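You operate a simulated robot arm through the tools that you are given. There is no shell and no other tool. Be economical: measure what you need, move in short steps, check, and stop when the job is done.

You run a simulated two-armed robot. Do the job below in one go: nothing can be reset, and whatever is moved stays where it is left.

## Task
Switch the drive stand off and reset its grey slide to FIRM.
Fine: switch off before you loosen the silver square bolt with the blue T-key; move the slide, then tighten the bolt with the key; put the key back.

It is judged by the outcome, as a careful person would: the job done as asked, and still so three seconds after it is handed in. It fails if anything else is knocked over, pushed out of place, dropped, spilled or broken.

## Robot
Two 7-joint arms with two-finger grippers on one trunk, on a base that drives. Base frame: it is fixed to the floor where the robot stands at the start and does not move with it; the origin is under the middle of the robot, x ahead of it, y to its left, z up. Readings come in mm, degrees, newtons and seconds.
The left shoulder is at the start at [78, 151, 988], the right one opposite. With the tool pointing down near the work surface each hand reaches from about 320 to 800 mm from the robot's upright axis, wherever it stands, measured 20 degrees to its own side. Places, roughly: grey slide [700, 200, 800]; key holder on the drive stand [500, 200, 800]; main switch of the drive stand [500, 0, 600]; silver square bolt [700, 200, 800]. Payload 2.54 kg a hand.
The tool frame of a hand sits at the grasp point between the pads (the TCP): z along the fingers, y along the line on which they close. The tips reach 30 mm beyond it. Largest opening 116 mm; the body of the gripper starts 95 mm behind the TCP.
Orientation is that of the tool frame in the base frame, as [roll, pitch, yaw] about the fixed x, y, z axes, in that order (R = Rz(yaw) Ry(pitch) Rx(roll)). With the fingers straight down and closing along the base's y, the tool's x points along the base's -x, its y along +y and its z along -z.

## Interface
- The arms move only by the tool servo_tool. It takes "left_moves", "right_moves" or both (then of equal length, played together; a hand with none holds still); each is a list of rows, each a list of 7 numbers: the shift along the base's x, y, z in m, then the turn, a rotation vector about the base's x, y, z in degrees, then the gripper command, from -1 (shut) to 1 (fully open), values between in proportion. In form: [[dx, dy, dz, ax, ay, az, grip], ...]. A call has 1 to 12 rows; each row shifts and turns the commanded pose from where the row before left it. Each row takes 0.2 s and may step no farther than 50 mm and 8.6 degrees from the row before; otherwise, or with a gripper value out of range, the whole call is refused. Where a pose cannot be reached the arm comes as near as it can. A force on the tool above 40 N (or 10 N above the force at the start of the call, whichever is more), or a blocked arm, ends the call early, and 0.2 s more pass. The fingers move at their own pace (about 72 mm/s each) and stop on an object; they squeeze with about 38 N. The grip force told is the motor's: it shows also when the fingers shut on nothing. Time passes only in rows, and 0.2 s behind the last, so rows that do not move let the fingers close. It gives the time, the measured TCP pose, the force on the tool (base axes), the opening and the grip force at its end, in the units of the frame above (readings bear some noise), with the torque about the TCP (base axes, N m) and any sound that the robot's microphone picked up.
- Cameras (640 x 400 px; columns grow to the right, rows downward): "scene" is now at [142.1, 30.7, 1121.9]; the picture's right is [0.20, -0.98, 0.00], its down [-0.53, -0.11, -0.84] and it looks along [0.83, 0.17, -0.54] (base axes); focal length 214 px, centre (320, 200). "left" rides on the left gripper at [69, 15, -122] in its tool frame; the picture's right is [-0.21, 0.98, 0.00], its down [-0.83, -0.18, -0.53] and it looks along [-0.52, -0.11, 0.85] (tool axes); focal length 251 px, centre (320, 200). "right" rides on the right gripper at [69, -15, -122] in its tool frame; the picture's right is [0.21, 0.98, 0.00], its down [-0.83, 0.18, -0.53] and it looks along [-0.52, 0.11, 0.85] (tool axes); focal length 251 px, centre (320, 200). There is no depth. A picture from a camera that has moved, and an enlarged one, comes with that camera's place and axes in the base frame and with its lens. The place of the scene camera against the robot may be out by one fixed shift of up to 25 mm in any direction.
- capture(camera): a new picture of that camera. The clock stands still meanwhile.
- lift_body(by): slides the trunk up (or, below 0, down) by that many mm; the arms and the scene camera ride with it, the base frame stays. It gives what a move gives, with no picture.
- roll_base(legs): drives the robot by 1 to 6 legs, each [ahead, left, turn to the left] in mm, mm and degrees, along the robot's own axes; the way and the turn of a leg run together, so that a leg with both is an arc; at most 1500 mm and 180 degrees a leg. The arms and the cameras ride along, it lands a little off, and it stops where it bumps. It gives what a move gives.
- head_to(pan, tilt): turns the head with the scene camera to pan (to the left, within 80 degrees either way) and tilt (down, from -29 to 69), counted from straight ahead of the robot. It gives what a move gives.
- inspect(camera, box): a new picture of the part [left, top, right, bottom] of that camera's present view, enlarged. The clock stands still meanwhile.
- hand_in(): hands the job in; it is judged then, once.

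Go step by step. Nothing tells you exact positions but the pictures and the camera data: compare them with the known pose of the tool, close in by small moves and look again before you grip or let go. The budget is 120 turns and 100 pictures, counting those below and the enlarged ones. Unless the task says otherwise, let go and move clear before handing in, and close with one line.

The tools are called after "Call:" by a JSON object that holds its "method" and its "body". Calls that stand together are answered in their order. servo_tool: Moves the arms, as the interface text tells. Its arguments: {"type":"object","properties":{"left_moves":{"type":"array","items":{"type":"array","items":{"type":"number"}}},"right_moves":{"type":"array","items":{"type":"array","items":{"type":"number"}}}},"required":[]} The other tools are called the same way: lift_body (by) slides the trunk up or down; roll_base (legs) drives the base; head_to (pan, tilt) turns the head that bears the scene camera; capture (camera) takes a picture; inspect (camera, box) takes an enlarged picture of a part of a camera's view; hand_in () hands the job in.

At the start:

```text
t: 0.0
left_ee_pos: [471.1, 415.7, 1126.5]
left_tcp_rot: [180.0, 0.0, -180.0]
left_contact_force: [-0.1, 0.0, 0.4]
left_wrist_torque: [0.03, 0.0, -0.02]
left_gripper_width: 116.1
left_finger_force: 0.1
right_ee_pos: [332.3, -32.0, 999.9]
right_tcp_rot: [180.0, 0.0, 180.0]
right_contact_force: [0.2, 0.4, -0.5]
right_wrist_torque: [0.01, 0.02, 0.0]
right_gripper_width: 115.8
right_finger_force: 0.1
trunk travel left (down, up): [-225.0, 64.0]
robot x, y, heading: [2.4, -1.3, -0.3]
head pan, tilt: [11.3, 32.6]
```

scene: 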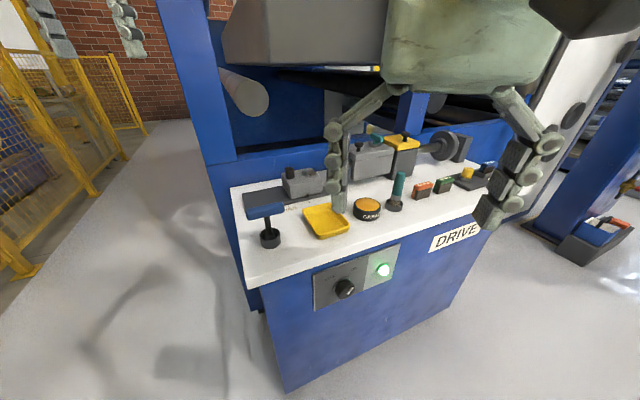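
right: 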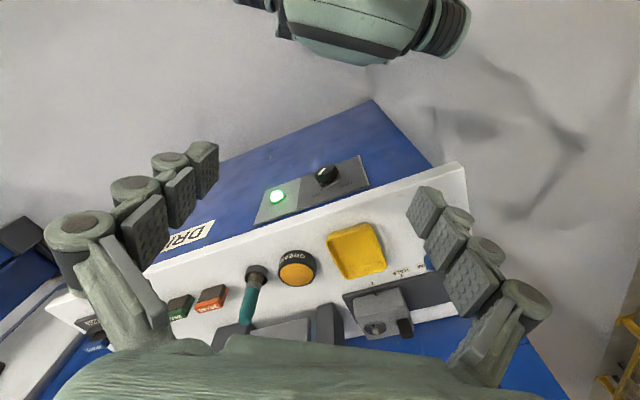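
left: 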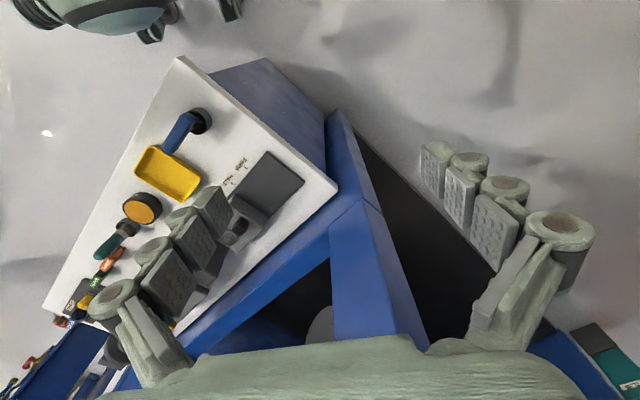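

The stand is ahead: a black rotary switch beside a green lamp on the front panel, the blue T-key in its holder at the left and the grey slide behind it. I'll look closer first.

Call:
{"method": "inspect", "body": {"camera": "scene", "box": [220, 130, 420, 320]}}

Call:
{"method": "inspect", "body": {"camera": "left", "box": [80, 60, 340, 300]}}

Call:
{"method": "inspect", "body": {"camera": "right", "box": [230, 130, 470, 350]}}

```text
2.11 times, centred on (320, 225) of scene
camera zoom: at [142.1, 30.7, 1121.9], right [0.2, -0.98, 0.0], down [-0.53, -0.11, -0.84], along [0.83, 0.17, -0.54], focal length 452 px, centre (320, 147)
```

zoom: 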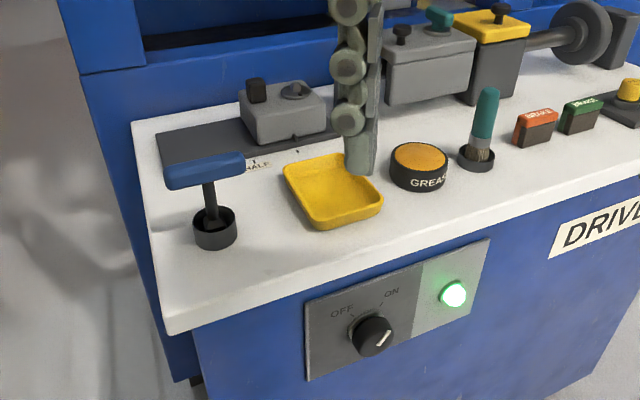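

```text
1.67 times, centred on (210, 180) of left
camera zoom: at [402.0, 431.3, 1248.1], right [0.21, 0.98, 0.0], down [0.83, -0.18, 0.53], along [0.52, -0.11, -0.85], focal length 419 px, centre (503, 233)
```

zoom: 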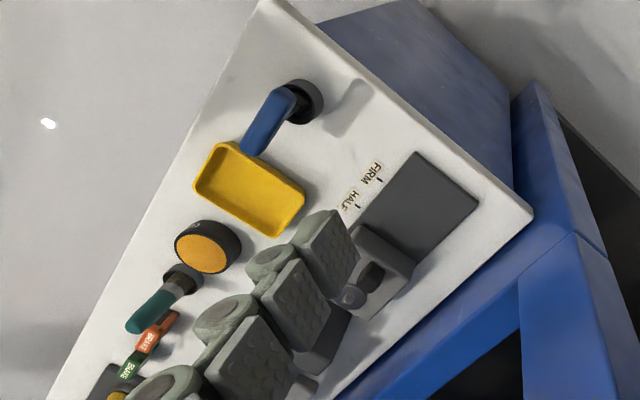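

```text
1.82 times, centred on (350, 240) of right
camera zoom: at [263.1, -46.6, 1121.6], right [-0.21, 0.98, 0.0], down [0.83, 0.18, 0.53], along [0.52, 0.11, -0.85], focal length 457 px, centre (266, 127)
```

zoom: 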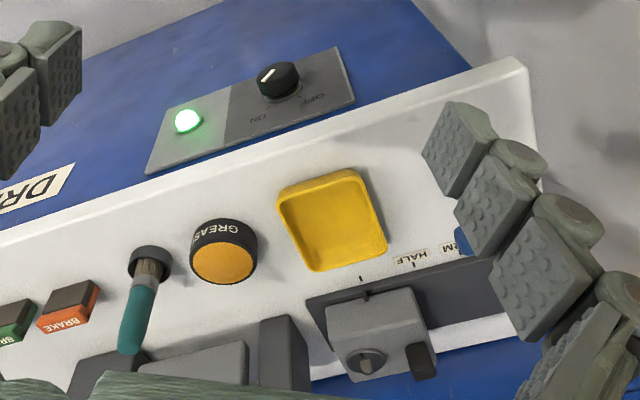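

The stand is turned about 34° to the left of me. I'll back off slightly and square up to it, which helps with both the switch and the table.

Call:
{"method": "roll_base", "body": {"legs": [[-100, 0, 0], [0, 0, 34], [0, -60, 0]]}}

Call:
{"method": "head_to", "body": {"pan": -15, "tilt": 40}}

Call:
{"method": "capture", "body": {"camera": "scene"}}

Call:
{"method": "capture", "body": {"camera": "right"}}

```text
t: 3.7
left_ee_pos: [90.3, 560.6, 1127.9]
left_tcp_rot: [-180.0, 0.1, -145.9]
left_contact_force: [0.2, -0.5, -0.5]
left_wrist_torque: [0.02, 0.04, 0.0]
left_gripper_width: 116.0
left_finger_force: 0.1
right_ee_pos: [225.5, 112.1, 1000.6]
right_tcp_rot: [-180.0, 0.0, -146.0]
right_contact_force: [1.0, -0.5, -0.5]
right_wrist_torque: [0.03, -0.04, -0.01]
right_gripper_width: 116.0
right_finger_force: 0.1
trunk travel left (down, up): [-225.0, 64.0]
robot x, y, heading: [-69.4, -49.9, 34.0]
head pan, tilt: [11.3, 32.6]
```

```text
t: 4.6
left_ee_pos: [89.7, 559.6, 1127.3]
left_tcp_rot: [180.0, -0.1, -146.0]
left_contact_force: [-0.5, -0.4, 0.2]
left_wrist_torque: [0.01, 0.0, -0.01]
left_gripper_width: 115.9
left_finger_force: 0.0
right_ee_pos: [224.3, 111.2, 999.8]
right_tcp_rot: [-179.9, 0.0, -146.0]
right_contact_force: [0.2, 0.5, 0.1]
right_wrist_torque: [0.01, 0.01, 0.01]
right_gripper_width: 115.9
right_finger_force: 0.0
trunk travel left (down, up): [-225.0, 64.0]
robot x, y, heading: [-66.5, -47.6, 34.1]
head pan, tilt: [-15.0, 40.0]
```

```text
93 pictures are left
camera scene: at [55.4, 30.5, 1110.6], right [0.33, -0.95, 0.0], down [-0.61, -0.21, -0.77], along [0.72, 0.25, -0.64], focal length 214 px, centre (320, 200)
```

scene: 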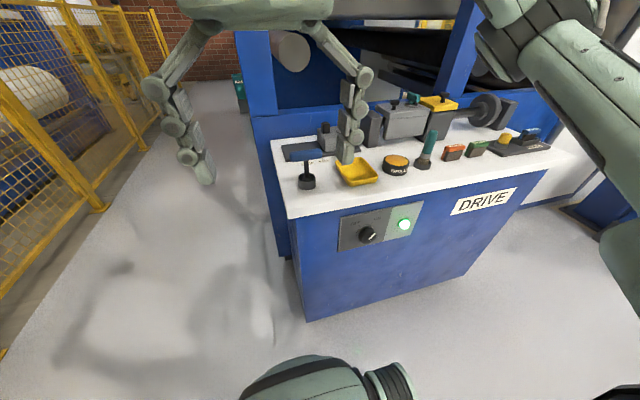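

```text
92 pictures are left
camera right: at [176.2, 59.9, 1121.6], right [-0.72, 0.69, 0.0], down [0.58, 0.61, 0.53], along [0.37, 0.39, -0.85], focal length 251 px, centre (320, 200)
```

right: 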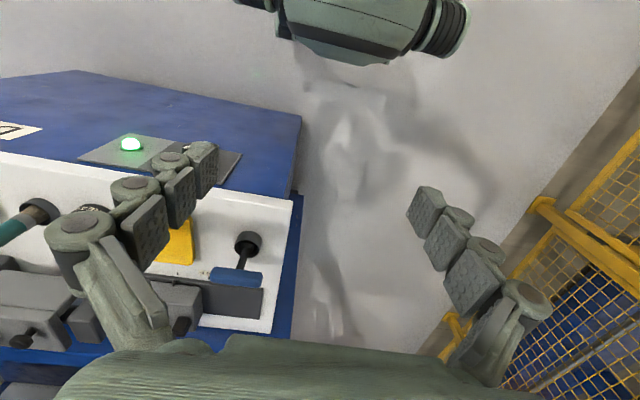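

Squared up. Next I'll back off a little more for room, then lower the right hand in front of the switch while turning it to point at the panel.

Call:
{"method": "roll_base", "body": {"legs": [[-130, 0, 0]]}}

Call:
{"method": "servo_tool", "body": {"right_moves": [[0.01, -0.015, -0.03, 4.69, -6.7, 0, 0], [0.01, -0.015, -0.03, 4.69, -6.7, 0, 0], [0.01, -0.015, -0.03, 4.69, -6.7, 0, 0], [0.01, -0.015, -0.03, 4.69, -6.7, 0, 0], [0.01, -0.015, -0.03, 4.69, -6.7, 0, 0], [0.01, -0.015, -0.03, 4.69, -6.7, 0, 0], [0.01, -0.015, -0.03, 4.69, -6.7, 0, 0], [0.01, -0.015, -0.03, 4.69, -6.7, 0, 0], [0.01, -0.015, -0.03, 4.69, -6.7, 0, 0], [0.01, -0.015, -0.03, 4.69, -6.7, 0, 0], [0.01, -0.015, -0.03, 4.69, -6.7, 0, 0], [0, 0, 0, 0, 0, 0, 0]]}}

Call:
{"method": "capture", "body": {"camera": "right"}}

Call:
{"method": "capture", "body": {"camera": "scene"}}

```text
t: 5.8
left_ee_pos: [-16.3, 488.0, 1126.3]
left_tcp_rot: [-180.0, 0.1, -146.1]
left_contact_force: [-1.4, 0.2, 0.5]
left_wrist_torque: [0.05, -0.05, 0.0]
left_gripper_width: 115.8
left_finger_force: 0.0
right_ee_pos: [117.0, 37.9, 998.9]
right_tcp_rot: [-180.0, -0.1, -146.2]
right_contact_force: [0.4, -1.1, 0.2]
right_wrist_torque: [0.03, -0.03, -0.03]
right_gripper_width: 116.0
right_finger_force: 0.0
trunk travel left (down, up): [-225.0, 64.0]
robot x, y, heading: [-176.7, -118.5, 34.3]
head pan, tilt: [-15.0, 40.0]
```

```text
t: 8.4
left_ee_pos: [-15.7, 489.0, 1126.4]
left_tcp_rot: [-180.0, 0.0, -146.2]
left_contact_force: [-0.2, 0.9, 0.0]
left_wrist_torque: [0.01, -0.02, -0.01]
left_gripper_width: 116.2
left_finger_force: 0.1
right_ee_pos: [268.7, 143.5, 783.1]
right_tcp_rot: [127.8, 88.6, 162.4]
right_contact_force: [-0.4, -0.9, -0.3]
right_wrist_torque: [-0.01, 0.01, -0.02]
right_gripper_width: 57.9
right_finger_force: 0.1
right hand out of reach, approached as far as the arm can: row 3, 4, 5, 6, 7, 8, 10, 11
trunk travel left (down, up): [-225.0, 64.0]
robot x, y, heading: [-174.7, -119.2, 33.7]
head pan, tilt: [-15.0, 40.0]
```

```text
91 pictures are left
camera right: at [176.4, 62.6, 714.2], right [-0.56, 0.81, -0.2], down [-0.52, -0.16, 0.84], along [0.64, 0.57, 0.51], focal length 251 px, centre (320, 200)
```

right: 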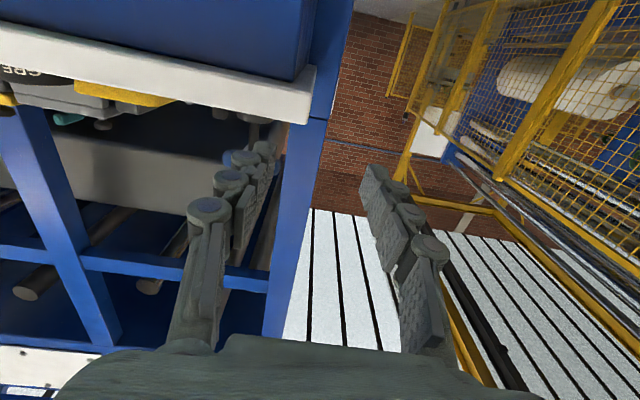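

```text
90 pictures are left
camera scene: at [-51.3, -41.8, 1110.6], right [0.32, -0.95, 0.0], down [-0.61, -0.21, -0.77], along [0.72, 0.25, -0.64], focal length 214 px, centre (320, 200)
```

scene: 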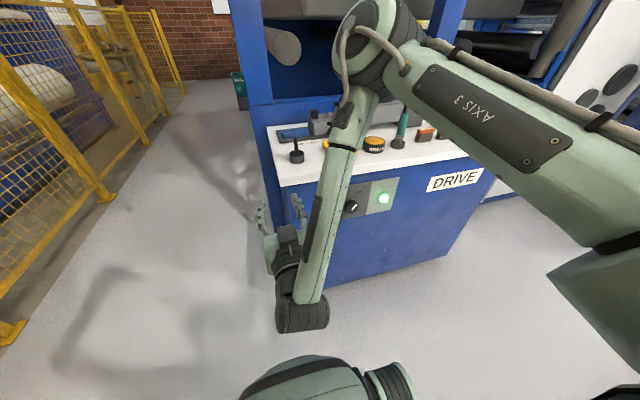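

The arm hits its reach limit at this height. I'll lower the trunk so the hand reaches switch height more comfortably, staying clear of the stand.

Call:
{"method": "lift_body", "body": {"by": -180}}

Call:
{"method": "servo_tool", "body": {"right_moves": [[0.005, -0.035, 0, 0, 0, 0, 0], [0.005, -0.035, 0, 0, 0, 0, 0], [0.01, -0.035, 0, 0, 0, 0, 0], [0.01, -0.035, 0, 0, 0, 0, 0], [0, 0, 0, 0, 0, 0, 0]]}}

Call:
{"method": "capture", "body": {"camera": "right"}}

Call:
{"method": "capture", "body": {"camera": "scene"}}

```text
t: 10.4
left_ee_pos: [-16.4, 486.7, 947.0]
left_tcp_rot: [-180.0, 0.0, -146.0]
left_contact_force: [0.4, -0.1, -0.9]
left_wrist_torque: [0.01, 0.01, -0.03]
left_gripper_width: 116.1
left_finger_force: 0.1
right_ee_pos: [270.4, 144.8, 601.1]
right_tcp_rot: [130.9, 88.5, 165.6]
right_contact_force: [0.7, -0.3, 0.4]
right_wrist_torque: [0.01, 0.03, 0.02]
right_gripper_width: 57.9
right_finger_force: 0.0
trunk travel left (down, up): [-45.0, 244.0]
robot x, y, heading: [-173.9, -116.9, 33.7]
head pan, tilt: [-15.0, 40.0]
```

```text
t: 11.7
left_ee_pos: [-14.0, 487.0, 947.1]
left_tcp_rot: [-179.9, 0.0, -146.0]
left_contact_force: [0.9, -0.3, -0.3]
left_wrist_torque: [0.02, 0.01, -0.03]
left_gripper_width: 116.0
left_finger_force: 0.0
right_ee_pos: [280.3, 89.4, 669.1]
right_tcp_rot: [138.3, 88.3, 172.6]
right_contact_force: [-0.1, 0.3, -0.2]
right_wrist_torque: [0.0, 0.0, -0.01]
right_gripper_width: 58.0
right_finger_force: 0.0
right hand out of reach, approached as far as the arm can: row 1, 2, 3, 4
trunk travel left (down, up): [-45.0, 244.0]
robot x, y, heading: [-175.5, -121.3, 33.8]
head pan, tilt: [-15.0, 40.0]
```

```text
89 pictures are left
camera right: at [186.6, 8.1, 601.5], right [-0.56, 0.81, -0.2], down [-0.52, -0.15, 0.84], along [0.65, 0.57, 0.51], focal length 251 px, centre (320, 200)
```

right: 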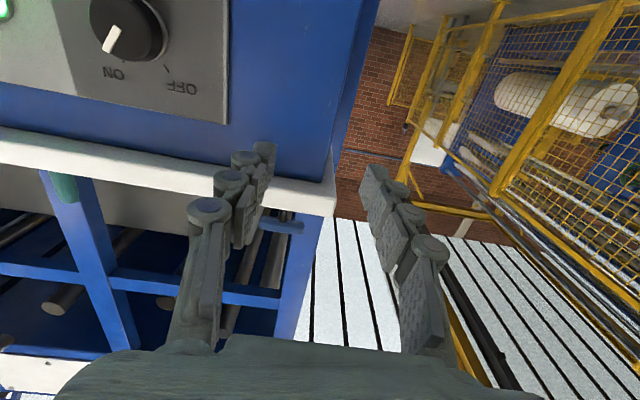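

```text
88 pictures are left
camera scene: at [-51.2, -41.8, 930.6], right [0.32, -0.95, 0.0], down [-0.61, -0.21, -0.77], along [0.72, 0.25, -0.64], focal length 214 px, centre (320, 200)
```

scene: 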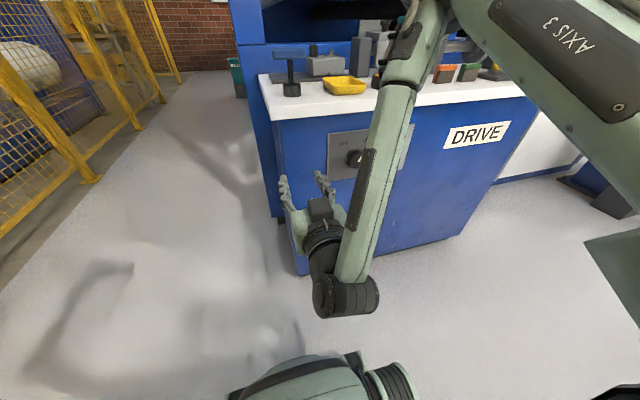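

The arm is over-folded at this distance, so I'll back the base off further before bringing the hand across to the switch.

Call:
{"method": "roll_base", "body": {"legs": [[-130, 0, 0]]}}

Call:
{"method": "servo_tool", "body": {"right_moves": [[0.046, -0.006, -0.01, 0, 0, 0, 0], [0.046, -0.006, -0.01, 0, 0, 0, 0], [0.046, -0.006, -0.01, 0, 0, 0, 0], [0.02, -0.02, -0.01, 0, 0, 0, 0], [0, 0, 0, 0, 0, 0, 0]]}}

Call:
{"method": "capture", "body": {"camera": "right"}}

Call:
{"method": "capture", "body": {"camera": "scene"}}

```text
t: 12.9
left_ee_pos: [-123.9, 414.6, 946.2]
left_tcp_rot: [179.9, 0.0, -145.9]
left_contact_force: [0.0, 0.2, 0.1]
left_wrist_torque: [-0.02, 0.0, 0.01]
left_gripper_width: 116.2
left_finger_force: 0.1
right_ee_pos: [172.8, 18.4, 669.3]
right_tcp_rot: [137.9, 88.2, 172.5]
right_contact_force: [0.8, 0.1, -0.9]
right_wrist_torque: [0.03, 0.0, 0.03]
right_gripper_width: 57.9
right_finger_force: 0.0
trunk travel left (down, up): [-45.0, 244.0]
robot x, y, heading: [-280.4, -194.3, 34.1]
head pan, tilt: [-15.0, 40.0]
```

```text
t: 14.1
left_ee_pos: [-124.0, 417.6, 947.0]
left_tcp_rot: [-180.0, 0.0, -146.1]
left_contact_force: [0.5, 0.2, -0.2]
left_wrist_torque: [-0.03, 0.03, 0.02]
left_gripper_width: 116.1
left_finger_force: 0.0
right_ee_pos: [220.9, 61.9, 690.8]
right_tcp_rot: [141.4, 88.2, 175.5]
right_contact_force: [0.3, -0.3, -0.3]
right_wrist_torque: [0.0, 0.05, 0.03]
right_gripper_width: 57.8
right_finger_force: 0.1
right hand out of reach, approached as far as the arm can: row 1, 2, 3, 4
trunk travel left (down, up): [-45.0, 244.0]
robot x, y, heading: [-282.7, -192.0, 33.7]
head pan, tilt: [-15.0, 40.0]
```

```text
87 pictures are left
camera right: at [127.9, -18.2, 624.1], right [-0.56, 0.81, -0.2], down [-0.52, -0.15, 0.84], along [0.65, 0.57, 0.5], focal length 251 px, centre (320, 200)
```

right: 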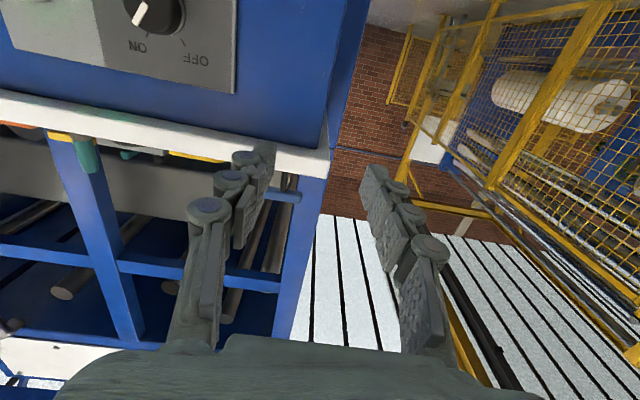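

```text
86 pictures are left
camera scene: at [-158.4, -113.4, 930.6], right [0.33, -0.95, 0.0], down [-0.61, -0.21, -0.77], along [0.72, 0.25, -0.64], focal length 214 px, centre (320, 200)
```

scene: 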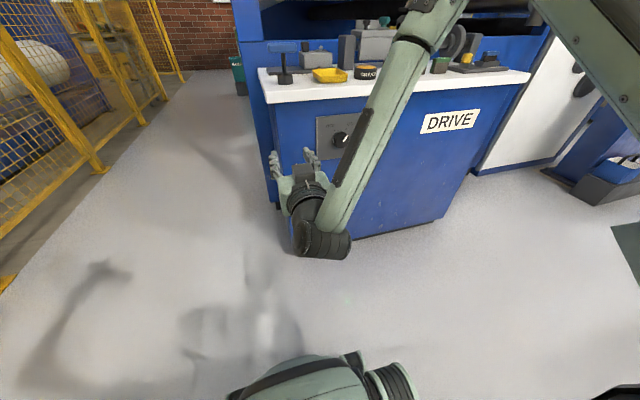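

Wrist flexion is the limit, so I'll let the hand tilt 30° below horizontal; the grip on a round knob still works that way. The knob triangulates to about (498, 20, 619).

Call:
{"method": "servo_tool", "body": {"right_moves": [[0, 0, 0, -4.3, 6.14, 0, 0.6], [0, 0, 0, -4.3, 6.14, 0, 0.6], [0, 0, 0, -4.3, 6.14, 0, 0.6], [0, 0, 0, -4.3, 6.14, 0, 0.6], [0.03, -0.02, 0, 0, 0, 0, 0.6], [0.03, -0.02, 0, 0, 0, 0, 0.6], [0.03, -0.02, 0, 0, 0, 0, 0.6], [0, 0, 0, 0, 0, 0, 0.6]]}}

Call:
{"method": "capture", "body": {"camera": "right"}}

```text
t: 15.9
left_ee_pos: [-123.5, 417.8, 945.9]
left_tcp_rot: [-180.0, -0.1, -145.9]
left_contact_force: [0.2, 0.0, 0.0]
left_wrist_torque: [0.03, 0.0, 0.04]
left_gripper_width: 115.9
left_finger_force: 0.1
right_ee_pos: [309.5, 1.8, 690.3]
right_tcp_rot: [178.6, 58.8, -147.1]
right_contact_force: [-0.1, -0.4, 0.5]
right_wrist_torque: [0.01, 0.0, 0.0]
right_gripper_width: 92.8
right_finger_force: 0.0
trunk travel left (down, up): [-45.0, 244.0]
robot x, y, heading: [-279.6, -192.5, 34.0]
head pan, tilt: [-15.0, 40.0]
```

```text
85 pictures are left
camera right: at [203.5, -88.4, 694.6], right [-0.64, 0.75, -0.17], down [-0.12, 0.12, 0.99], along [0.76, 0.65, 0.01], focal length 251 px, centre (320, 200)
```

right: 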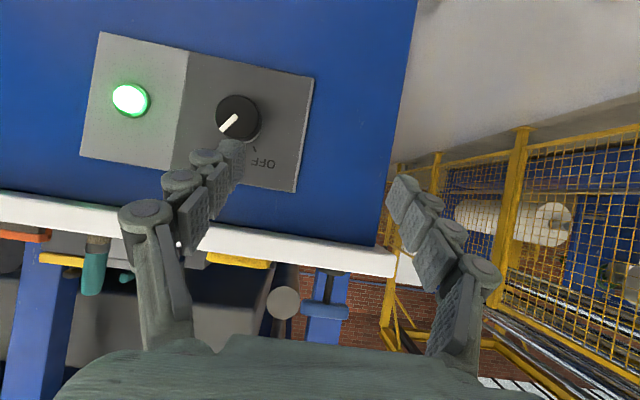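

Call:
{"method": "inspect", "body": {"camera": "right", "box": [180, 60, 330, 200]}}

Call:
{"method": "inspect", "body": {"camera": "scene", "box": [280, 80, 440, 180]}}

```text
2.86 times, centred on (255, 130) of right
camera zoom: at [203.5, -88.4, 694.6], right [-0.64, 0.75, -0.17], down [-0.12, 0.12, 0.99], along [0.76, 0.65, 0.01], focal length 718 px, centre (506, 400)
```

zoom: 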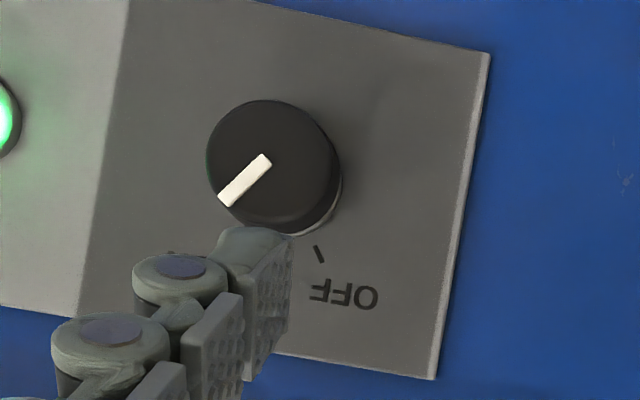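

```text
4.00 times, centred on (360, 130) of scene
camera zoom: at [-158.4, -113.5, 930.6], right [0.33, -0.95, 0.0], down [-0.61, -0.21, -0.77], along [0.72, 0.25, -0.64], focal length 858 px, centre (160, 480)
```

zoom: 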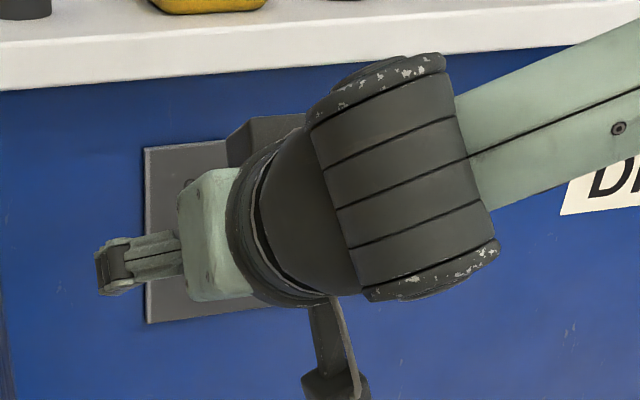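

The knob points to ON, about 40° right of vertical, and OFF is about 40° to the left. I'll pre-roll the hand 40° clockwise in front of the knob, then look.

Call:
{"method": "servo_tool", "body": {"right_moves": [[0.025, -0.007, -0.013, 6.55, 4.59, 0, 0.6], [0.025, -0.007, -0.013, 6.55, 4.59, 0, 0.6], [0.025, -0.007, -0.013, 6.55, 4.59, 0, 0.6], [0.025, -0.007, -0.013, 6.55, 4.59, 0, 0.6], [0.025, -0.007, -0.013, 6.55, 4.59, 0, 0.6], [0, 0, 0, 0, 0, 0, 0.6]]}}

Call:
{"method": "capture", "body": {"camera": "right"}}

Call:
{"method": "capture", "body": {"camera": "scene"}}

```text
t: 17.3
left_ee_pos: [-123.9, 416.5, 945.8]
left_tcp_rot: [179.9, 0.0, -146.1]
left_contact_force: [0.2, 0.7, 0.1]
left_wrist_torque: [-0.04, 0.01, 0.0]
left_gripper_width: 115.7
left_finger_force: 0.0
right_ee_pos: [436.0, -32.8, 624.4]
right_tcp_rot: [121.6, 39.9, 167.5]
right_contact_force: [0.0, -0.5, -0.4]
right_wrist_torque: [0.02, 0.0, 0.02]
right_gripper_width: 92.4
right_finger_force: 0.0
trunk travel left (down, up): [-45.0, 244.0]
robot x, y, heading: [-279.0, -190.7, 34.1]
head pan, tilt: [-15.0, 40.0]
```

```text
82 pictures are left
camera right: at [329.2, -122.7, 618.4], right [-0.57, 0.65, 0.5], down [0.27, -0.43, 0.86], along [0.78, 0.63, 0.07], focal length 251 px, centre (320, 200)
```

right: 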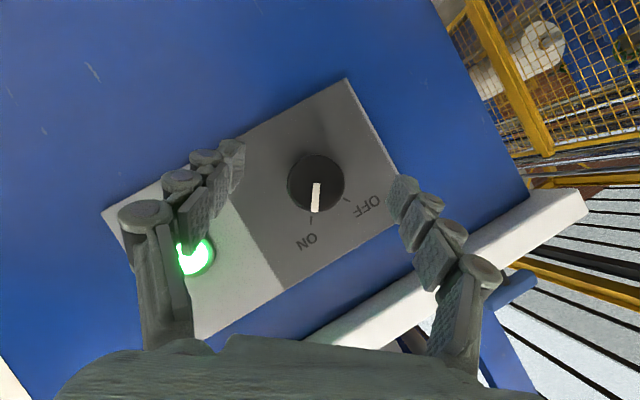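

```text
81 pictures are left
camera scene: at [-158.3, -113.4, 930.6], right [0.33, -0.95, 0.0], down [-0.61, -0.21, -0.77], along [0.72, 0.25, -0.64], focal length 214 px, centre (320, 200)
```

scene: 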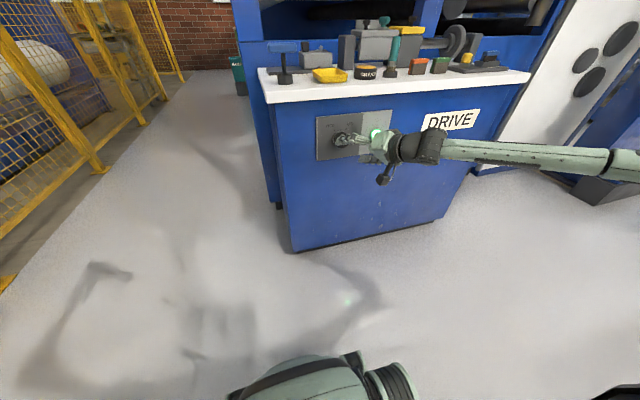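

The hand lines up with the knob, so I'll advance and close on it.

Call:
{"method": "servo_tool", "body": {"right_moves": [[0.02, 0.014, 0, 0, 0, 0, 0.4], [0.02, 0.014, 0, 0, 0, 0, 0.2], [0.017, 0.0125, 0, 0, 0, 0, 0.1], [0, 0, 0, 0, 0, 0, 0.1], [0, 0, 0, 0, 0, 0, 0.1]]}}

Call:
{"method": "capture", "body": {"camera": "right"}}

```text
t: 18.5
left_ee_pos: [-123.8, 417.0, 946.7]
left_tcp_rot: [180.0, -0.1, -146.0]
left_contact_force: [0.3, -0.4, 0.0]
left_wrist_torque: [-0.01, 0.02, -0.01]
left_gripper_width: 116.2
left_finger_force: 0.0
right_ee_pos: [493.0, 7.9, 624.8]
right_tcp_rot: [121.7, 40.0, 167.6]
right_contact_force: [-0.2, 0.6, 0.1]
right_wrist_torque: [0.0, 0.03, 0.05]
right_gripper_width: 63.7
right_finger_force: 0.2
trunk travel left (down, up): [-45.0, 244.0]
robot x, y, heading: [-283.9, -192.3, 33.9]
head pan, tilt: [-15.0, 40.0]
```

```text
80 pictures are left
camera right: at [386.0, -82.7, 619.8], right [-0.57, 0.65, 0.5], down [0.27, -0.43, 0.86], along [0.78, 0.63, 0.07], focal length 251 px, centre (320, 200)
```

right: 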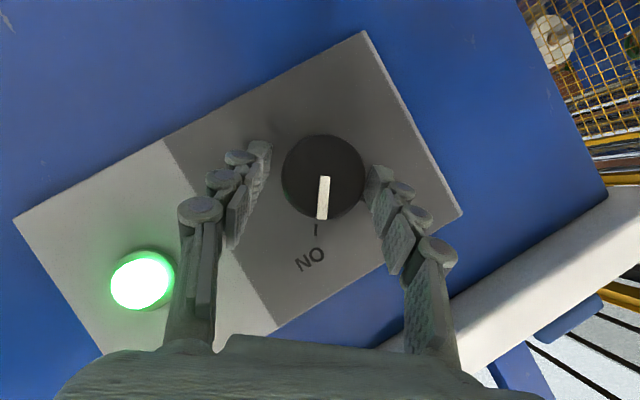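

Call:
{"method": "servo_tool", "body": {"right_moves": [[-0.0015, 0.002, 0.0015, 0, 0, 0, -0.1], [0, 0, 0, 0, 0, 0, -0.4], [0, 0, 0, 0, 0, 0, -1], [0, 0, 0, 0, 0, 0, -1]]}}

Call:
{"method": "capture", "body": {"camera": "right"}}

```text
t: 19.5
left_ee_pos: [-123.6, 416.3, 946.8]
left_tcp_rot: [180.0, -0.1, -146.0]
left_contact_force: [-0.2, -0.7, 0.1]
left_wrist_torque: [0.0, 0.0, 0.06]
left_gripper_width: 116.0
left_finger_force: 0.0
right_ee_pos: [492.3, 8.8, 626.5]
right_tcp_rot: [122.0, 40.1, 167.4]
right_contact_force: [1.4, -4.0, -3.3]
right_wrist_torque: [0.17, -0.29, 0.26]
right_gripper_width: 50.9
right_finger_force: 44.9
trunk travel left (down, up): [-45.0, 244.0]
robot x, y, heading: [-280.4, -193.3, 34.0]
head pan, tilt: [-15.0, 40.0]
```

```text
79 pictures are left
camera right: at [384.5, -81.3, 620.9], right [-0.57, 0.65, 0.5], down [0.27, -0.43, 0.86], along [0.78, 0.63, 0.07], focal length 251 px, centre (320, 200)
```

right: 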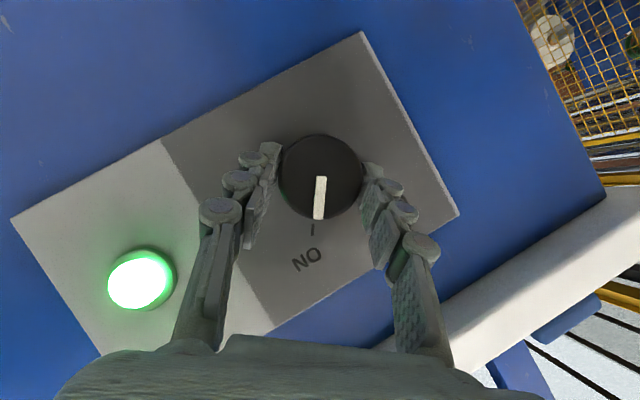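

Gripped, knob about 51 mm wide. Now I'll turn it counter-clockwise about its own axis toward OFF.

Call:
{"method": "servo_tool", "body": {"right_moves": [[-0.00067, 0.00095, 0.00064, -6.55, -4.59, 0, -1], [-0.00071, 0.00102, 0.00047, -6.55, -4.59, 0, -1], [-0.00075, 0.00106, 0.00029, -6.55, -4.59, 0, -1], [-0.00076, 0.00108, 0.0001, -6.55, -4.59, 0, -1], [-0.00076, 0.00108, -8e-05, -6.55, -4.59, 0, -1], [0, 0, 0, 0, 0, 0, -1]]}}

Call:
{"method": "capture", "body": {"camera": "right"}}

```text
t: 20.9
left_ee_pos: [-122.6, 415.7, 946.9]
left_tcp_rot: [179.9, 0.0, -146.0]
left_contact_force: [0.3, -1.3, 0.5]
left_wrist_torque: [0.0, 0.02, 0.01]
left_gripper_width: 116.1
left_finger_force: 0.1
right_ee_pos: [489.5, 13.8, 628.1]
right_tcp_rot: [178.8, 58.9, -147.2]
right_contact_force: [9.5, -16.9, -0.9]
right_wrist_torque: [-0.56, 0.5, 0.26]
right_gripper_width: 50.6
right_finger_force: 44.5
trunk travel left (down, up): [-45.0, 244.0]
robot x, y, heading: [-281.9, -191.7, 34.0]
head pan, tilt: [-15.0, 40.0]
```

```text
78 pictures are left
camera right: at [381.5, -76.9, 631.7], right [-0.64, 0.75, -0.17], down [-0.12, 0.13, 0.98], along [0.76, 0.65, 0.01], focal length 251 px, centre (320, 200)
```

right: 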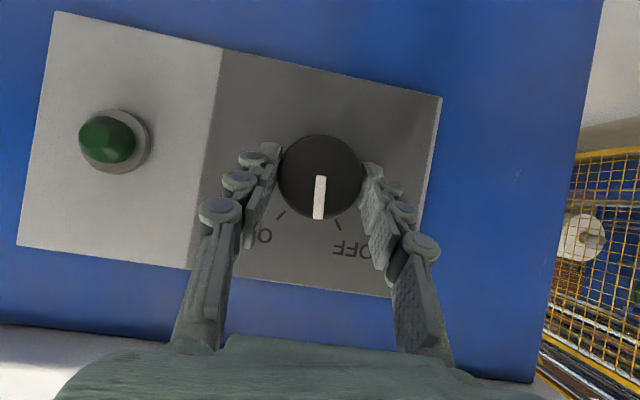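

The green lamp is out. I'll continue to the OFF mark, easing the sideways load slightly.

Call:
{"method": "servo_tool", "body": {"right_moves": [[0.0001, -0.0002, -0.0003, -6.55, -4.59, 0, -1], [-0.0003, 0.0004, -0.0004, -6.55, -4.59, 0, -1], [-0.0006, 0.0008, -0.0006, -6.55, -4.59, 0, -1], [0, 0, 0, 0, 0, 0, -1]]}}

Call:
{"method": "capture", "body": {"camera": "right"}}

```text
t: 21.9
left_ee_pos: [-123.0, 415.6, 946.0]
left_tcp_rot: [-179.9, 0.0, -146.0]
left_contact_force: [0.0, 0.2, 0.0]
left_wrist_torque: [-0.03, -0.02, 0.01]
left_gripper_width: 116.0
left_finger_force: 0.1
right_ee_pos: [487.4, 16.5, 627.3]
right_tcp_rot: [-139.8, 52.1, -112.5]
right_contact_force: [14.6, -9.2, -1.1]
right_wrist_torque: [-0.21, 0.11, -0.24]
right_gripper_width: 50.4
right_finger_force: 45.2
trunk travel left (down, up): [-45.0, 244.0]
robot x, y, heading: [-280.8, -193.0, 34.0]
head pan, tilt: [-15.0, 40.0]
```

```text
77 pictures are left
camera right: at [378.4, -72.5, 635.6], right [-0.55, 0.62, -0.56], down [-0.34, 0.44, 0.83], along [0.76, 0.65, -0.03], focal length 251 px, centre (320, 200)
```

right: 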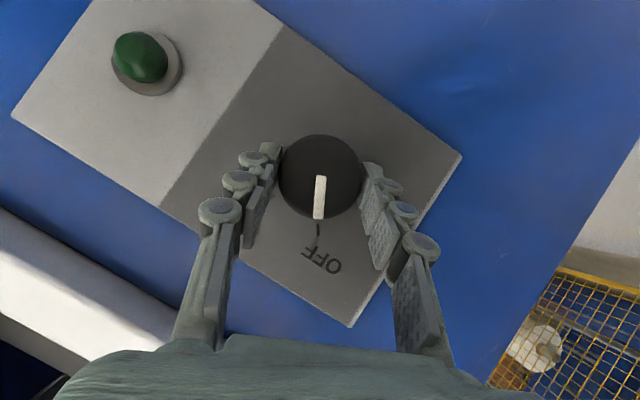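

The pointer is on OFF and the lamp is dark. I'll release and back away.

Call:
{"method": "servo_tool", "body": {"right_moves": [[0, 0, 0, 0, 0, 0, 0.3], [0, 0, 0, 0, 0, 0, 0.4], [-0.02, -0.014, 0, 0, 0, 0, 0.4], [-0.03, -0.021, 0, 0, 0, 0, 0.4], [-0.03, -0.021, 0, 6.55, 4.59, 0, 0.4], [-0.03, -0.021, 0, 6.55, 4.59, 0, 0.4], [-0.03, -0.021, 0, 6.55, 4.59, 0, 0.4], [0, 0, 0, 0, 0, 0, 0.4]]}}

Call:
{"method": "capture", "body": {"camera": "right"}}

Call:
{"method": "capture", "body": {"camera": "scene"}}

```text
t: 23.7
left_ee_pos: [-122.1, 416.6, 946.3]
left_tcp_rot: [180.0, 0.0, -146.0]
left_contact_force: [0.0, -0.2, -0.4]
left_wrist_torque: [0.0, 0.02, 0.01]
left_gripper_width: 116.0
left_finger_force: 0.0
right_ee_pos: [345.8, -82.2, 627.2]
right_tcp_rot: [178.5, 58.8, -147.3]
right_contact_force: [0.7, -1.0, 0.0]
right_wrist_torque: [0.01, 0.01, 0.03]
right_gripper_width: 81.1
right_finger_force: 0.0
trunk travel left (down, up): [-45.0, 244.0]
robot x, y, heading: [-281.8, -192.6, 34.0]
head pan, tilt: [-15.0, 40.0]
```

```text
76 pictures are left
camera right: at [239.1, -172.1, 631.6], right [-0.64, 0.75, -0.17], down [-0.12, 0.12, 0.99], along [0.76, 0.65, 0.01], focal length 251 px, centre (320, 200)
```

right: 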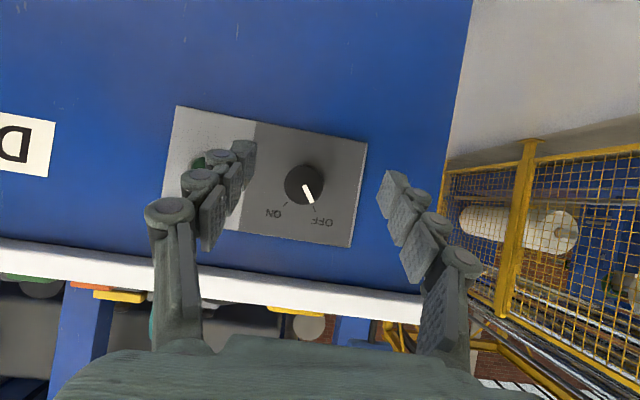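

```text
75 pictures are left
camera scene: at [-158.4, -113.4, 930.6], right [0.33, -0.95, 0.0], down [-0.61, -0.21, -0.77], along [0.72, 0.25, -0.64], focal length 214 px, centre (320, 200)
```

scene: 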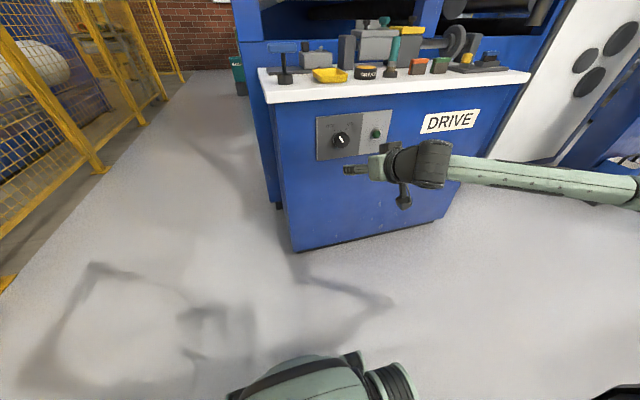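

The switch is OFF. Next I'll turn the hand back to pointing down, raise the trunk, and drive back in to the table.

Call:
{"method": "servo_tool", "body": {"right_moves": [[-0.005, -0.003, 0.02, -4.88, 6.96, 0, 0.4], [-0.005, -0.003, 0.02, -4.88, 6.96, 0, 0.4], [-0.005, -0.003, 0.02, -4.88, 6.96, 0, 0.4], [-0.005, -0.003, 0.02, -4.88, 6.96, 0, 0.4], [-0.005, -0.003, 0.02, -4.88, 6.96, 0, 0.4], [-0.005, -0.003, 0.02, -4.88, 6.96, 0, 0.4], [-0.005, -0.003, 0.02, -4.88, 6.96, 0, 0.4], [0, 0, 0, 0, 0, 0, 0.4]]}}

Call:
{"method": "lift_body", "body": {"by": 200}}

Call:
{"method": "capture", "body": {"camera": "right"}}

Call:
{"method": "capture", "body": {"camera": "scene"}}

```text
t: 25.5
left_ee_pos: [-123.9, 416.3, 946.9]
left_tcp_rot: [-180.0, 0.0, -146.0]
left_contact_force: [0.1, 0.2, -0.3]
left_wrist_torque: [0.02, -0.02, -0.02]
left_gripper_width: 115.9
left_finger_force: 0.1
right_ee_pos: [311.7, -101.0, 768.2]
right_tcp_rot: [-179.6, -0.7, -146.1]
right_contact_force: [-0.3, 0.6, -0.3]
right_wrist_torque: [0.03, -0.01, -0.01]
right_gripper_width: 81.1
right_finger_force: 0.0
trunk travel left (down, up): [-45.0, 244.0]
robot x, y, heading: [-282.1, -194.2, 34.3]
head pan, tilt: [-15.0, 40.0]
```

```text
t: 27.7
left_ee_pos: [-123.0, 416.1, 1146.4]
left_tcp_rot: [-180.0, 0.1, -146.0]
left_contact_force: [0.8, 0.0, 0.0]
left_wrist_torque: [-0.01, 0.0, 0.01]
left_gripper_width: 116.1
left_finger_force: 0.1
right_ee_pos: [312.1, -101.1, 966.7]
right_tcp_rot: [-179.5, -0.7, -146.0]
right_contact_force: [-0.1, -0.8, -0.3]
right_wrist_torque: [0.01, 0.04, -0.01]
right_gripper_width: 81.3
right_finger_force: 0.0
trunk travel left (down, up): [-245.0, 44.0]
robot x, y, heading: [-282.6, -191.0, 34.2]
head pan, tilt: [-15.0, 40.0]
```

```text
74 pictures are left
camera right: at [263.9, -150.2, 1090.1], right [-0.72, 0.69, -0.01], down [0.59, 0.62, 0.52], along [0.36, 0.37, -0.85], focal length 251 px, centre (320, 200)
```

right: 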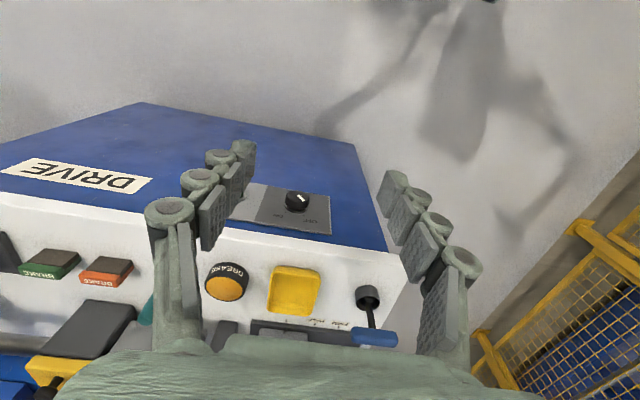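

```text
73 pictures are left
camera scene: at [-158.3, -113.3, 1130.5], right [0.33, -0.95, 0.0], down [-0.61, -0.21, -0.77], along [0.72, 0.25, -0.64], focal length 214 px, centre (320, 200)
```

scene: 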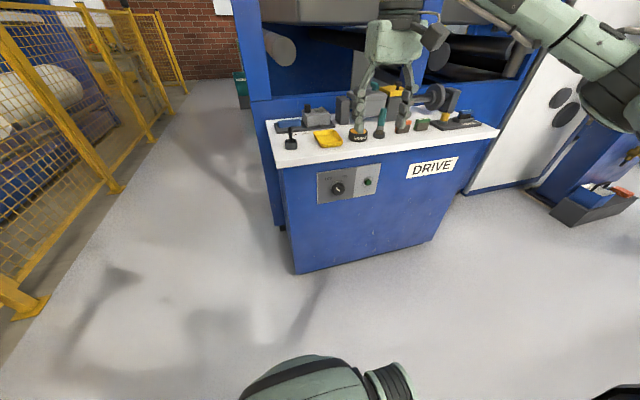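

Call:
{"method": "servo_tool", "body": {"right_moves": [[-0.03, -0.005, 0.03, 0, 0, 0, 0.4], [-0.03, -0.005, 0.03, 0, 0, 0, 0.4], [-0.03, 0.0, 0, 0, 0, 0, 0.4], [0, 0, 0, 0, 0, 0, 0.4]]}}

Call:
{"method": "roll_base", "body": {"legs": [[0, -40, 0], [320, 0, 0]]}}

Call:
{"method": "capture", "body": {"camera": "right"}}

Call:
{"method": "capture", "body": {"camera": "scene"}}

```text
t: 28.7
left_ee_pos: [-123.4, 416.7, 1146.7]
left_tcp_rot: [180.0, 0.0, -146.0]
left_contact_force: [-0.2, 0.4, 0.5]
left_wrist_torque: [0.02, 0.02, -0.01]
left_gripper_width: 116.0
left_finger_force: 0.0
right_ee_pos: [221.1, -112.3, 1028.7]
right_tcp_rot: [-179.6, -0.6, -146.1]
right_contact_force: [0.2, -0.1, 0.5]
right_wrist_torque: [-0.02, -0.01, 0.0]
right_gripper_width: 80.9
right_finger_force: 0.0
trunk travel left (down, up): [-245.0, 44.0]
robot x, y, heading: [-280.5, -192.2, 33.8]
head pan, tilt: [-15.0, 40.0]
```

```text
t: 31.5
left_ee_pos: [166.5, 564.2, 1146.5]
left_tcp_rot: [-179.9, 0.0, -145.8]
left_contact_force: [0.1, -0.2, 1.1]
left_wrist_torque: [0.0, 0.06, -0.03]
left_gripper_width: 116.1
left_finger_force: 0.2
right_ee_pos: [514.1, 36.9, 1028.1]
right_tcp_rot: [-179.5, -0.7, -146.0]
right_contact_force: [1.0, -0.2, 0.5]
right_wrist_torque: [0.02, -0.02, 0.01]
right_gripper_width: 81.3
right_finger_force: 0.0
trunk travel left (down, up): [-245.0, 44.0]
robot x, y, heading: [7.1, -43.4, 34.2]
head pan, tilt: [-15.0, 40.0]
```

```text
72 pictures are left
camera right: at [466.0, -13.4, 1149.9], right [-0.72, 0.69, -0.01], down [0.59, 0.62, 0.52], along [0.36, 0.37, -0.85], focal length 251 px, centre (320, 200)
```

right: 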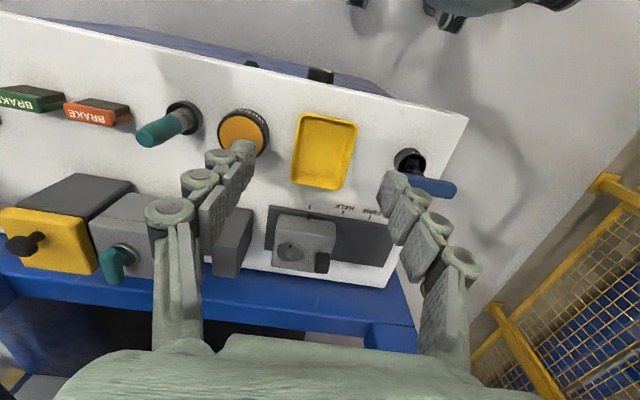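

```text
71 pictures are left
camera scene: at [133.3, 34.4, 1130.5], right [0.33, -0.94, 0.0], down [-0.61, -0.21, -0.77], along [0.72, 0.25, -0.64], focal length 214 px, centre (320, 200)
```

scene: 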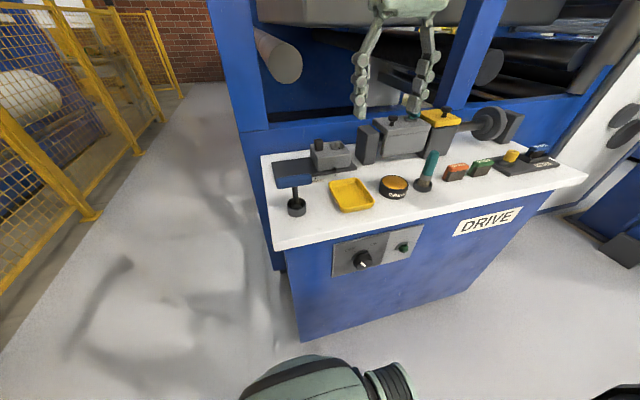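

Good view of the table now. I'll zoom in on the slide and the key.

Call:
{"method": "inspect", "body": {"camera": "right", "box": [250, 110, 470, 290]}}

Call:
{"method": "inspect", "body": {"camera": "scene", "box": [260, 120, 380, 220]}}

```text
2.22 times, centred on (360, 200) of right
camera zoom: at [466.0, -13.4, 1149.9], right [-0.72, 0.69, -0.01], down [0.59, 0.62, 0.52], along [0.36, 0.37, -0.85], focal length 559 px, centre (231, 200)
```

zoom: 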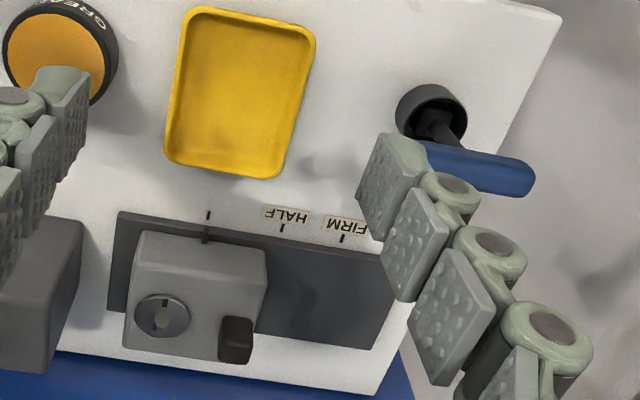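

```text
4.00 times, centred on (320, 170) of scene
camera zoom: at [133.3, 34.4, 1130.5], right [0.33, -0.94, 0.0], down [-0.61, -0.21, -0.77], along [0.72, 0.25, -0.64], focal length 858 px, centre (320, 320)
```

zoom: 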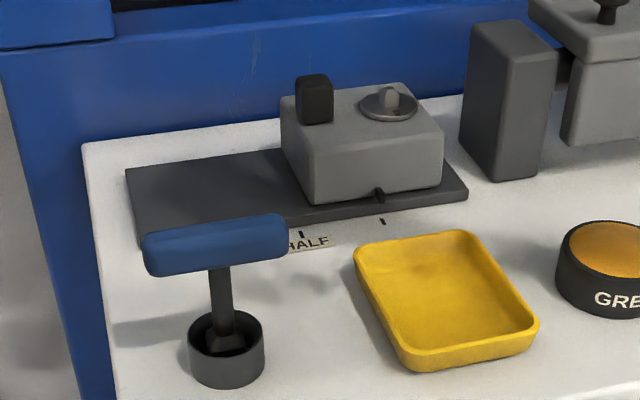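

The slide pointer is on the first mark and FIRM is the leftmost. The key handle runs along the stand's width at about (471, 198, 875). I'll turn the hand −90° and bring it above the key.

Call:
{"method": "servo_tool", "body": {"right_moves": [[-0.004, 0.0145, -0.002, 0, 0, -8.2, 0.4], [-0.004, 0.0145, -0.002, 0, 0, -8.2, 0.4], [-0.004, 0.0145, -0.002, 0, 0, -8.2, 0.4], [-0.004, 0.0145, -0.002, 0, 0, -8.2, 0.4], [-0.004, 0.0145, -0.002, 0, 0, -8.2, 0.4], [-0.004, 0.0145, -0.002, 0, 0, -8.2, 0.4], [-0.004, 0.0145, -0.002, 0, 0, -8.2, 0.4], [-0.004, 0.0145, -0.002, 0, 0, -8.2, 0.4], [-0.004, 0.0145, -0.002, 0, 0, -8.2, 0.4], [-0.004, 0.0145, -0.002, 0, 0, -8.2, 0.4], [-0.004, 0.0145, -0.002, 0, 0, -8, 0.4], [0, 0, 0, 0, 0, 0, 0.4]]}}

Call:
{"method": "capture", "body": {"camera": "right"}}

Call:
{"method": "capture", "body": {"camera": "scene"}}

```text
t: 34.1
left_ee_pos: [166.9, 563.5, 1146.6]
left_tcp_rot: [180.0, 0.0, -145.8]
left_contact_force: [0.5, 0.0, 0.6]
left_wrist_torque: [-0.04, 0.0, -0.01]
left_gripper_width: 115.9
left_finger_force: 0.2
right_ee_pos: [470.0, 196.0, 1005.0]
right_tcp_rot: [-179.4, -0.7, 123.9]
right_contact_force: [-0.1, 0.2, 0.4]
right_wrist_torque: [-0.03, 0.0, -0.01]
right_gripper_width: 81.4
right_finger_force: 0.0
trunk travel left (down, up): [-245.0, 44.0]
robot x, y, heading: [10.3, -41.5, 34.0]
head pan, tilt: [-15.0, 40.0]
```

```text
68 pictures are left
camera right: at [420.9, 244.0, 1128.1], right [0.69, 0.72, -0.01], down [0.62, -0.59, 0.52], along [0.37, -0.36, -0.85], focal length 251 px, centre (320, 200)
```

right: 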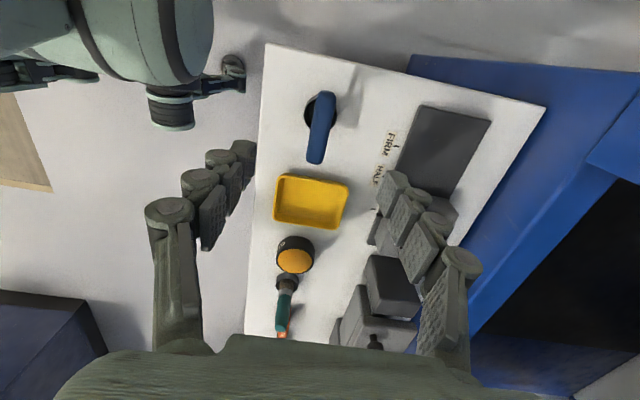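

```text
67 pictures are left
camera scene: at [133.0, 34.1, 1130.6], right [0.33, -0.94, 0.0], down [-0.61, -0.21, -0.77], along [0.72, 0.25, -0.64], focal length 214 px, centre (320, 200)
```

scene: 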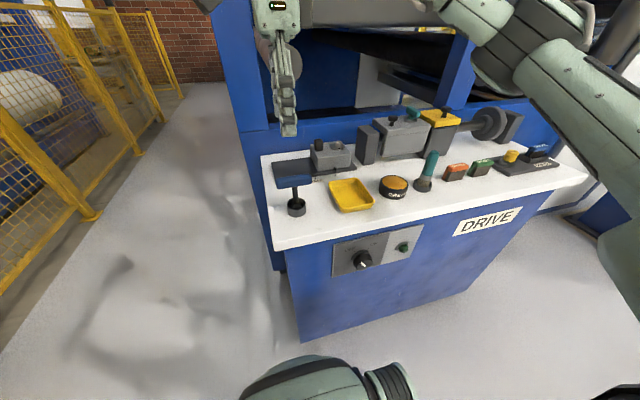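

The handle is centred under the hand to within a couple of mm. I'll descend partway and check again.

Call:
{"method": "servo_tool", "body": {"right_moves": [[0.0005, -0.001, -0.03, 0, 0, 2, 0.2], [0.0005, -0.0005, -0.03, 0, 0, 1, 0.1], [0, 0, -0.03, 0, 0, 0, 0], [0, 0, 0, 0, 0, 0, 0], [0, 0, 0, 0, 0, 0, 0]]}}

Call:
{"method": "capture", "body": {"camera": "right"}}

Call:
{"method": "inspect", "body": {"camera": "scene", "box": [240, 100, 380, 230]}}

```text
t: 35.3
left_ee_pos: [166.8, 564.2, 1146.8]
left_tcp_rot: [-179.9, 0.0, -145.8]
left_contact_force: [0.7, -0.4, -0.1]
left_wrist_torque: [-0.02, -0.01, -0.01]
left_gripper_width: 116.2
left_finger_force: 0.1
right_ee_pos: [471.4, 194.0, 917.3]
right_tcp_rot: [-179.4, -0.7, 127.0]
right_contact_force: [-0.3, -0.4, -0.4]
right_wrist_torque: [-0.03, -0.01, 0.02]
right_gripper_width: 58.1
right_finger_force: 0.1
trunk travel left (down, up): [-245.0, 44.0]
robot x, y, heading: [7.4, -45.5, 33.9]
head pan, tilt: [-15.0, 40.0]
```

```text
66 pictures are left
camera right: at [419.6, 239.1, 1039.7], right [0.65, 0.76, -0.01], down [0.65, -0.55, 0.52], along [0.39, -0.34, -0.85], focal length 251 px, centre (320, 200)
```

right: 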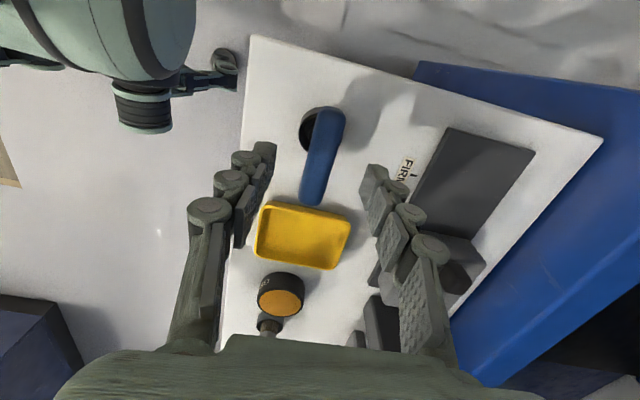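

```text
3.08 times, centred on (310, 165) of scene
camera zoom: at [133.0, 34.2, 1130.6], right [0.33, -0.94, 0.0], down [-0.61, -0.21, -0.77], along [0.72, 0.25, -0.64], focal length 660 px, centre (351, 308)
```

zoom: 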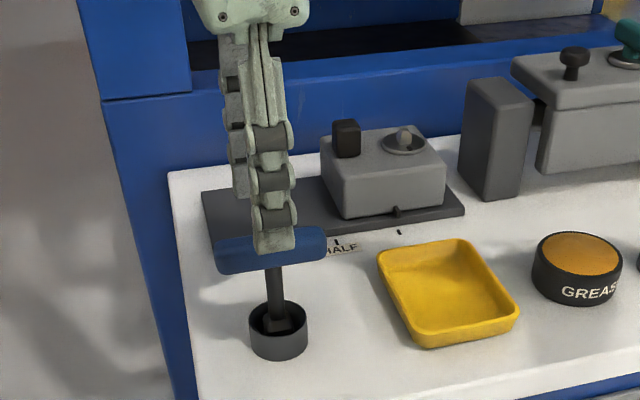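

Call:
{"method": "servo_tool", "body": {"right_moves": [[0.0005, -0.0003, -0.03, 0, 0, 0, 0], [0, 0, -0.021, 0, 0, 0, 0], [0, 0, 0, 0, 0, 0, 0]]}}

Call:
{"method": "inspect", "body": {"camera": "scene", "box": [240, 100, 380, 230]}}

Call:
{"method": "capture", "body": {"camera": "right"}}

```text
t: 36.1
left_ee_pos: [167.5, 564.3, 1146.3]
left_tcp_rot: [-180.0, 0.1, -145.9]
left_contact_force: [0.1, 0.4, 0.0]
left_wrist_torque: [0.03, 0.01, -0.04]
left_gripper_width: 115.8
left_finger_force: 0.1
right_ee_pos: [471.1, 193.6, 864.5]
right_tcp_rot: [-179.4, -0.6, 126.9]
right_contact_force: [0.5, -0.4, 0.1]
right_wrist_torque: [-0.02, 0.03, -0.02]
right_gripper_width: 58.1
right_finger_force: 0.2
trunk travel left (down, up): [-245.0, 44.0]
robot x, y, heading: [9.4, -42.1, 34.0]
head pan, tilt: [-15.0, 40.0]
```

```text
3.08 times, centred on (310, 165) of scene
camera zoom: at [133.0, 34.2, 1130.6], right [0.33, -0.94, 0.0], down [-0.61, -0.21, -0.77], along [0.72, 0.25, -0.64], focal length 660 px, centre (351, 308)
```

zoom: 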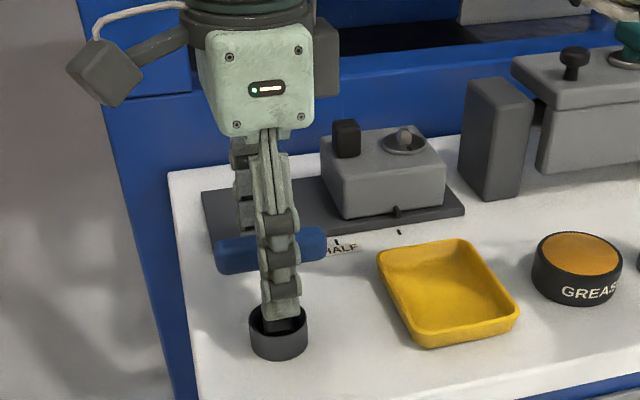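

```text
63 pictures are left
camera right: at [419.5, 238.4, 987.2], right [0.65, 0.76, -0.01], down [0.65, -0.55, 0.52], along [0.39, -0.34, -0.85], focal length 251 px, centre (320, 200)
```

right: 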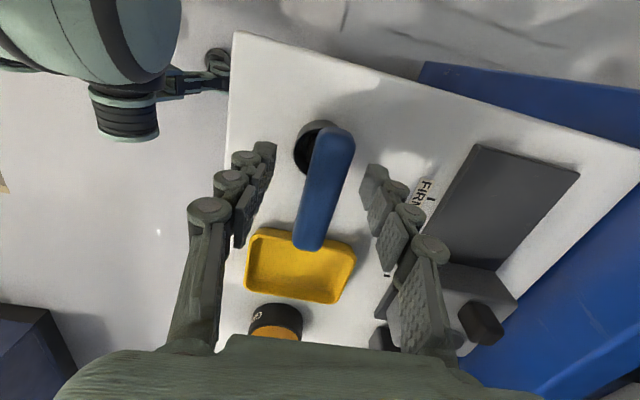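

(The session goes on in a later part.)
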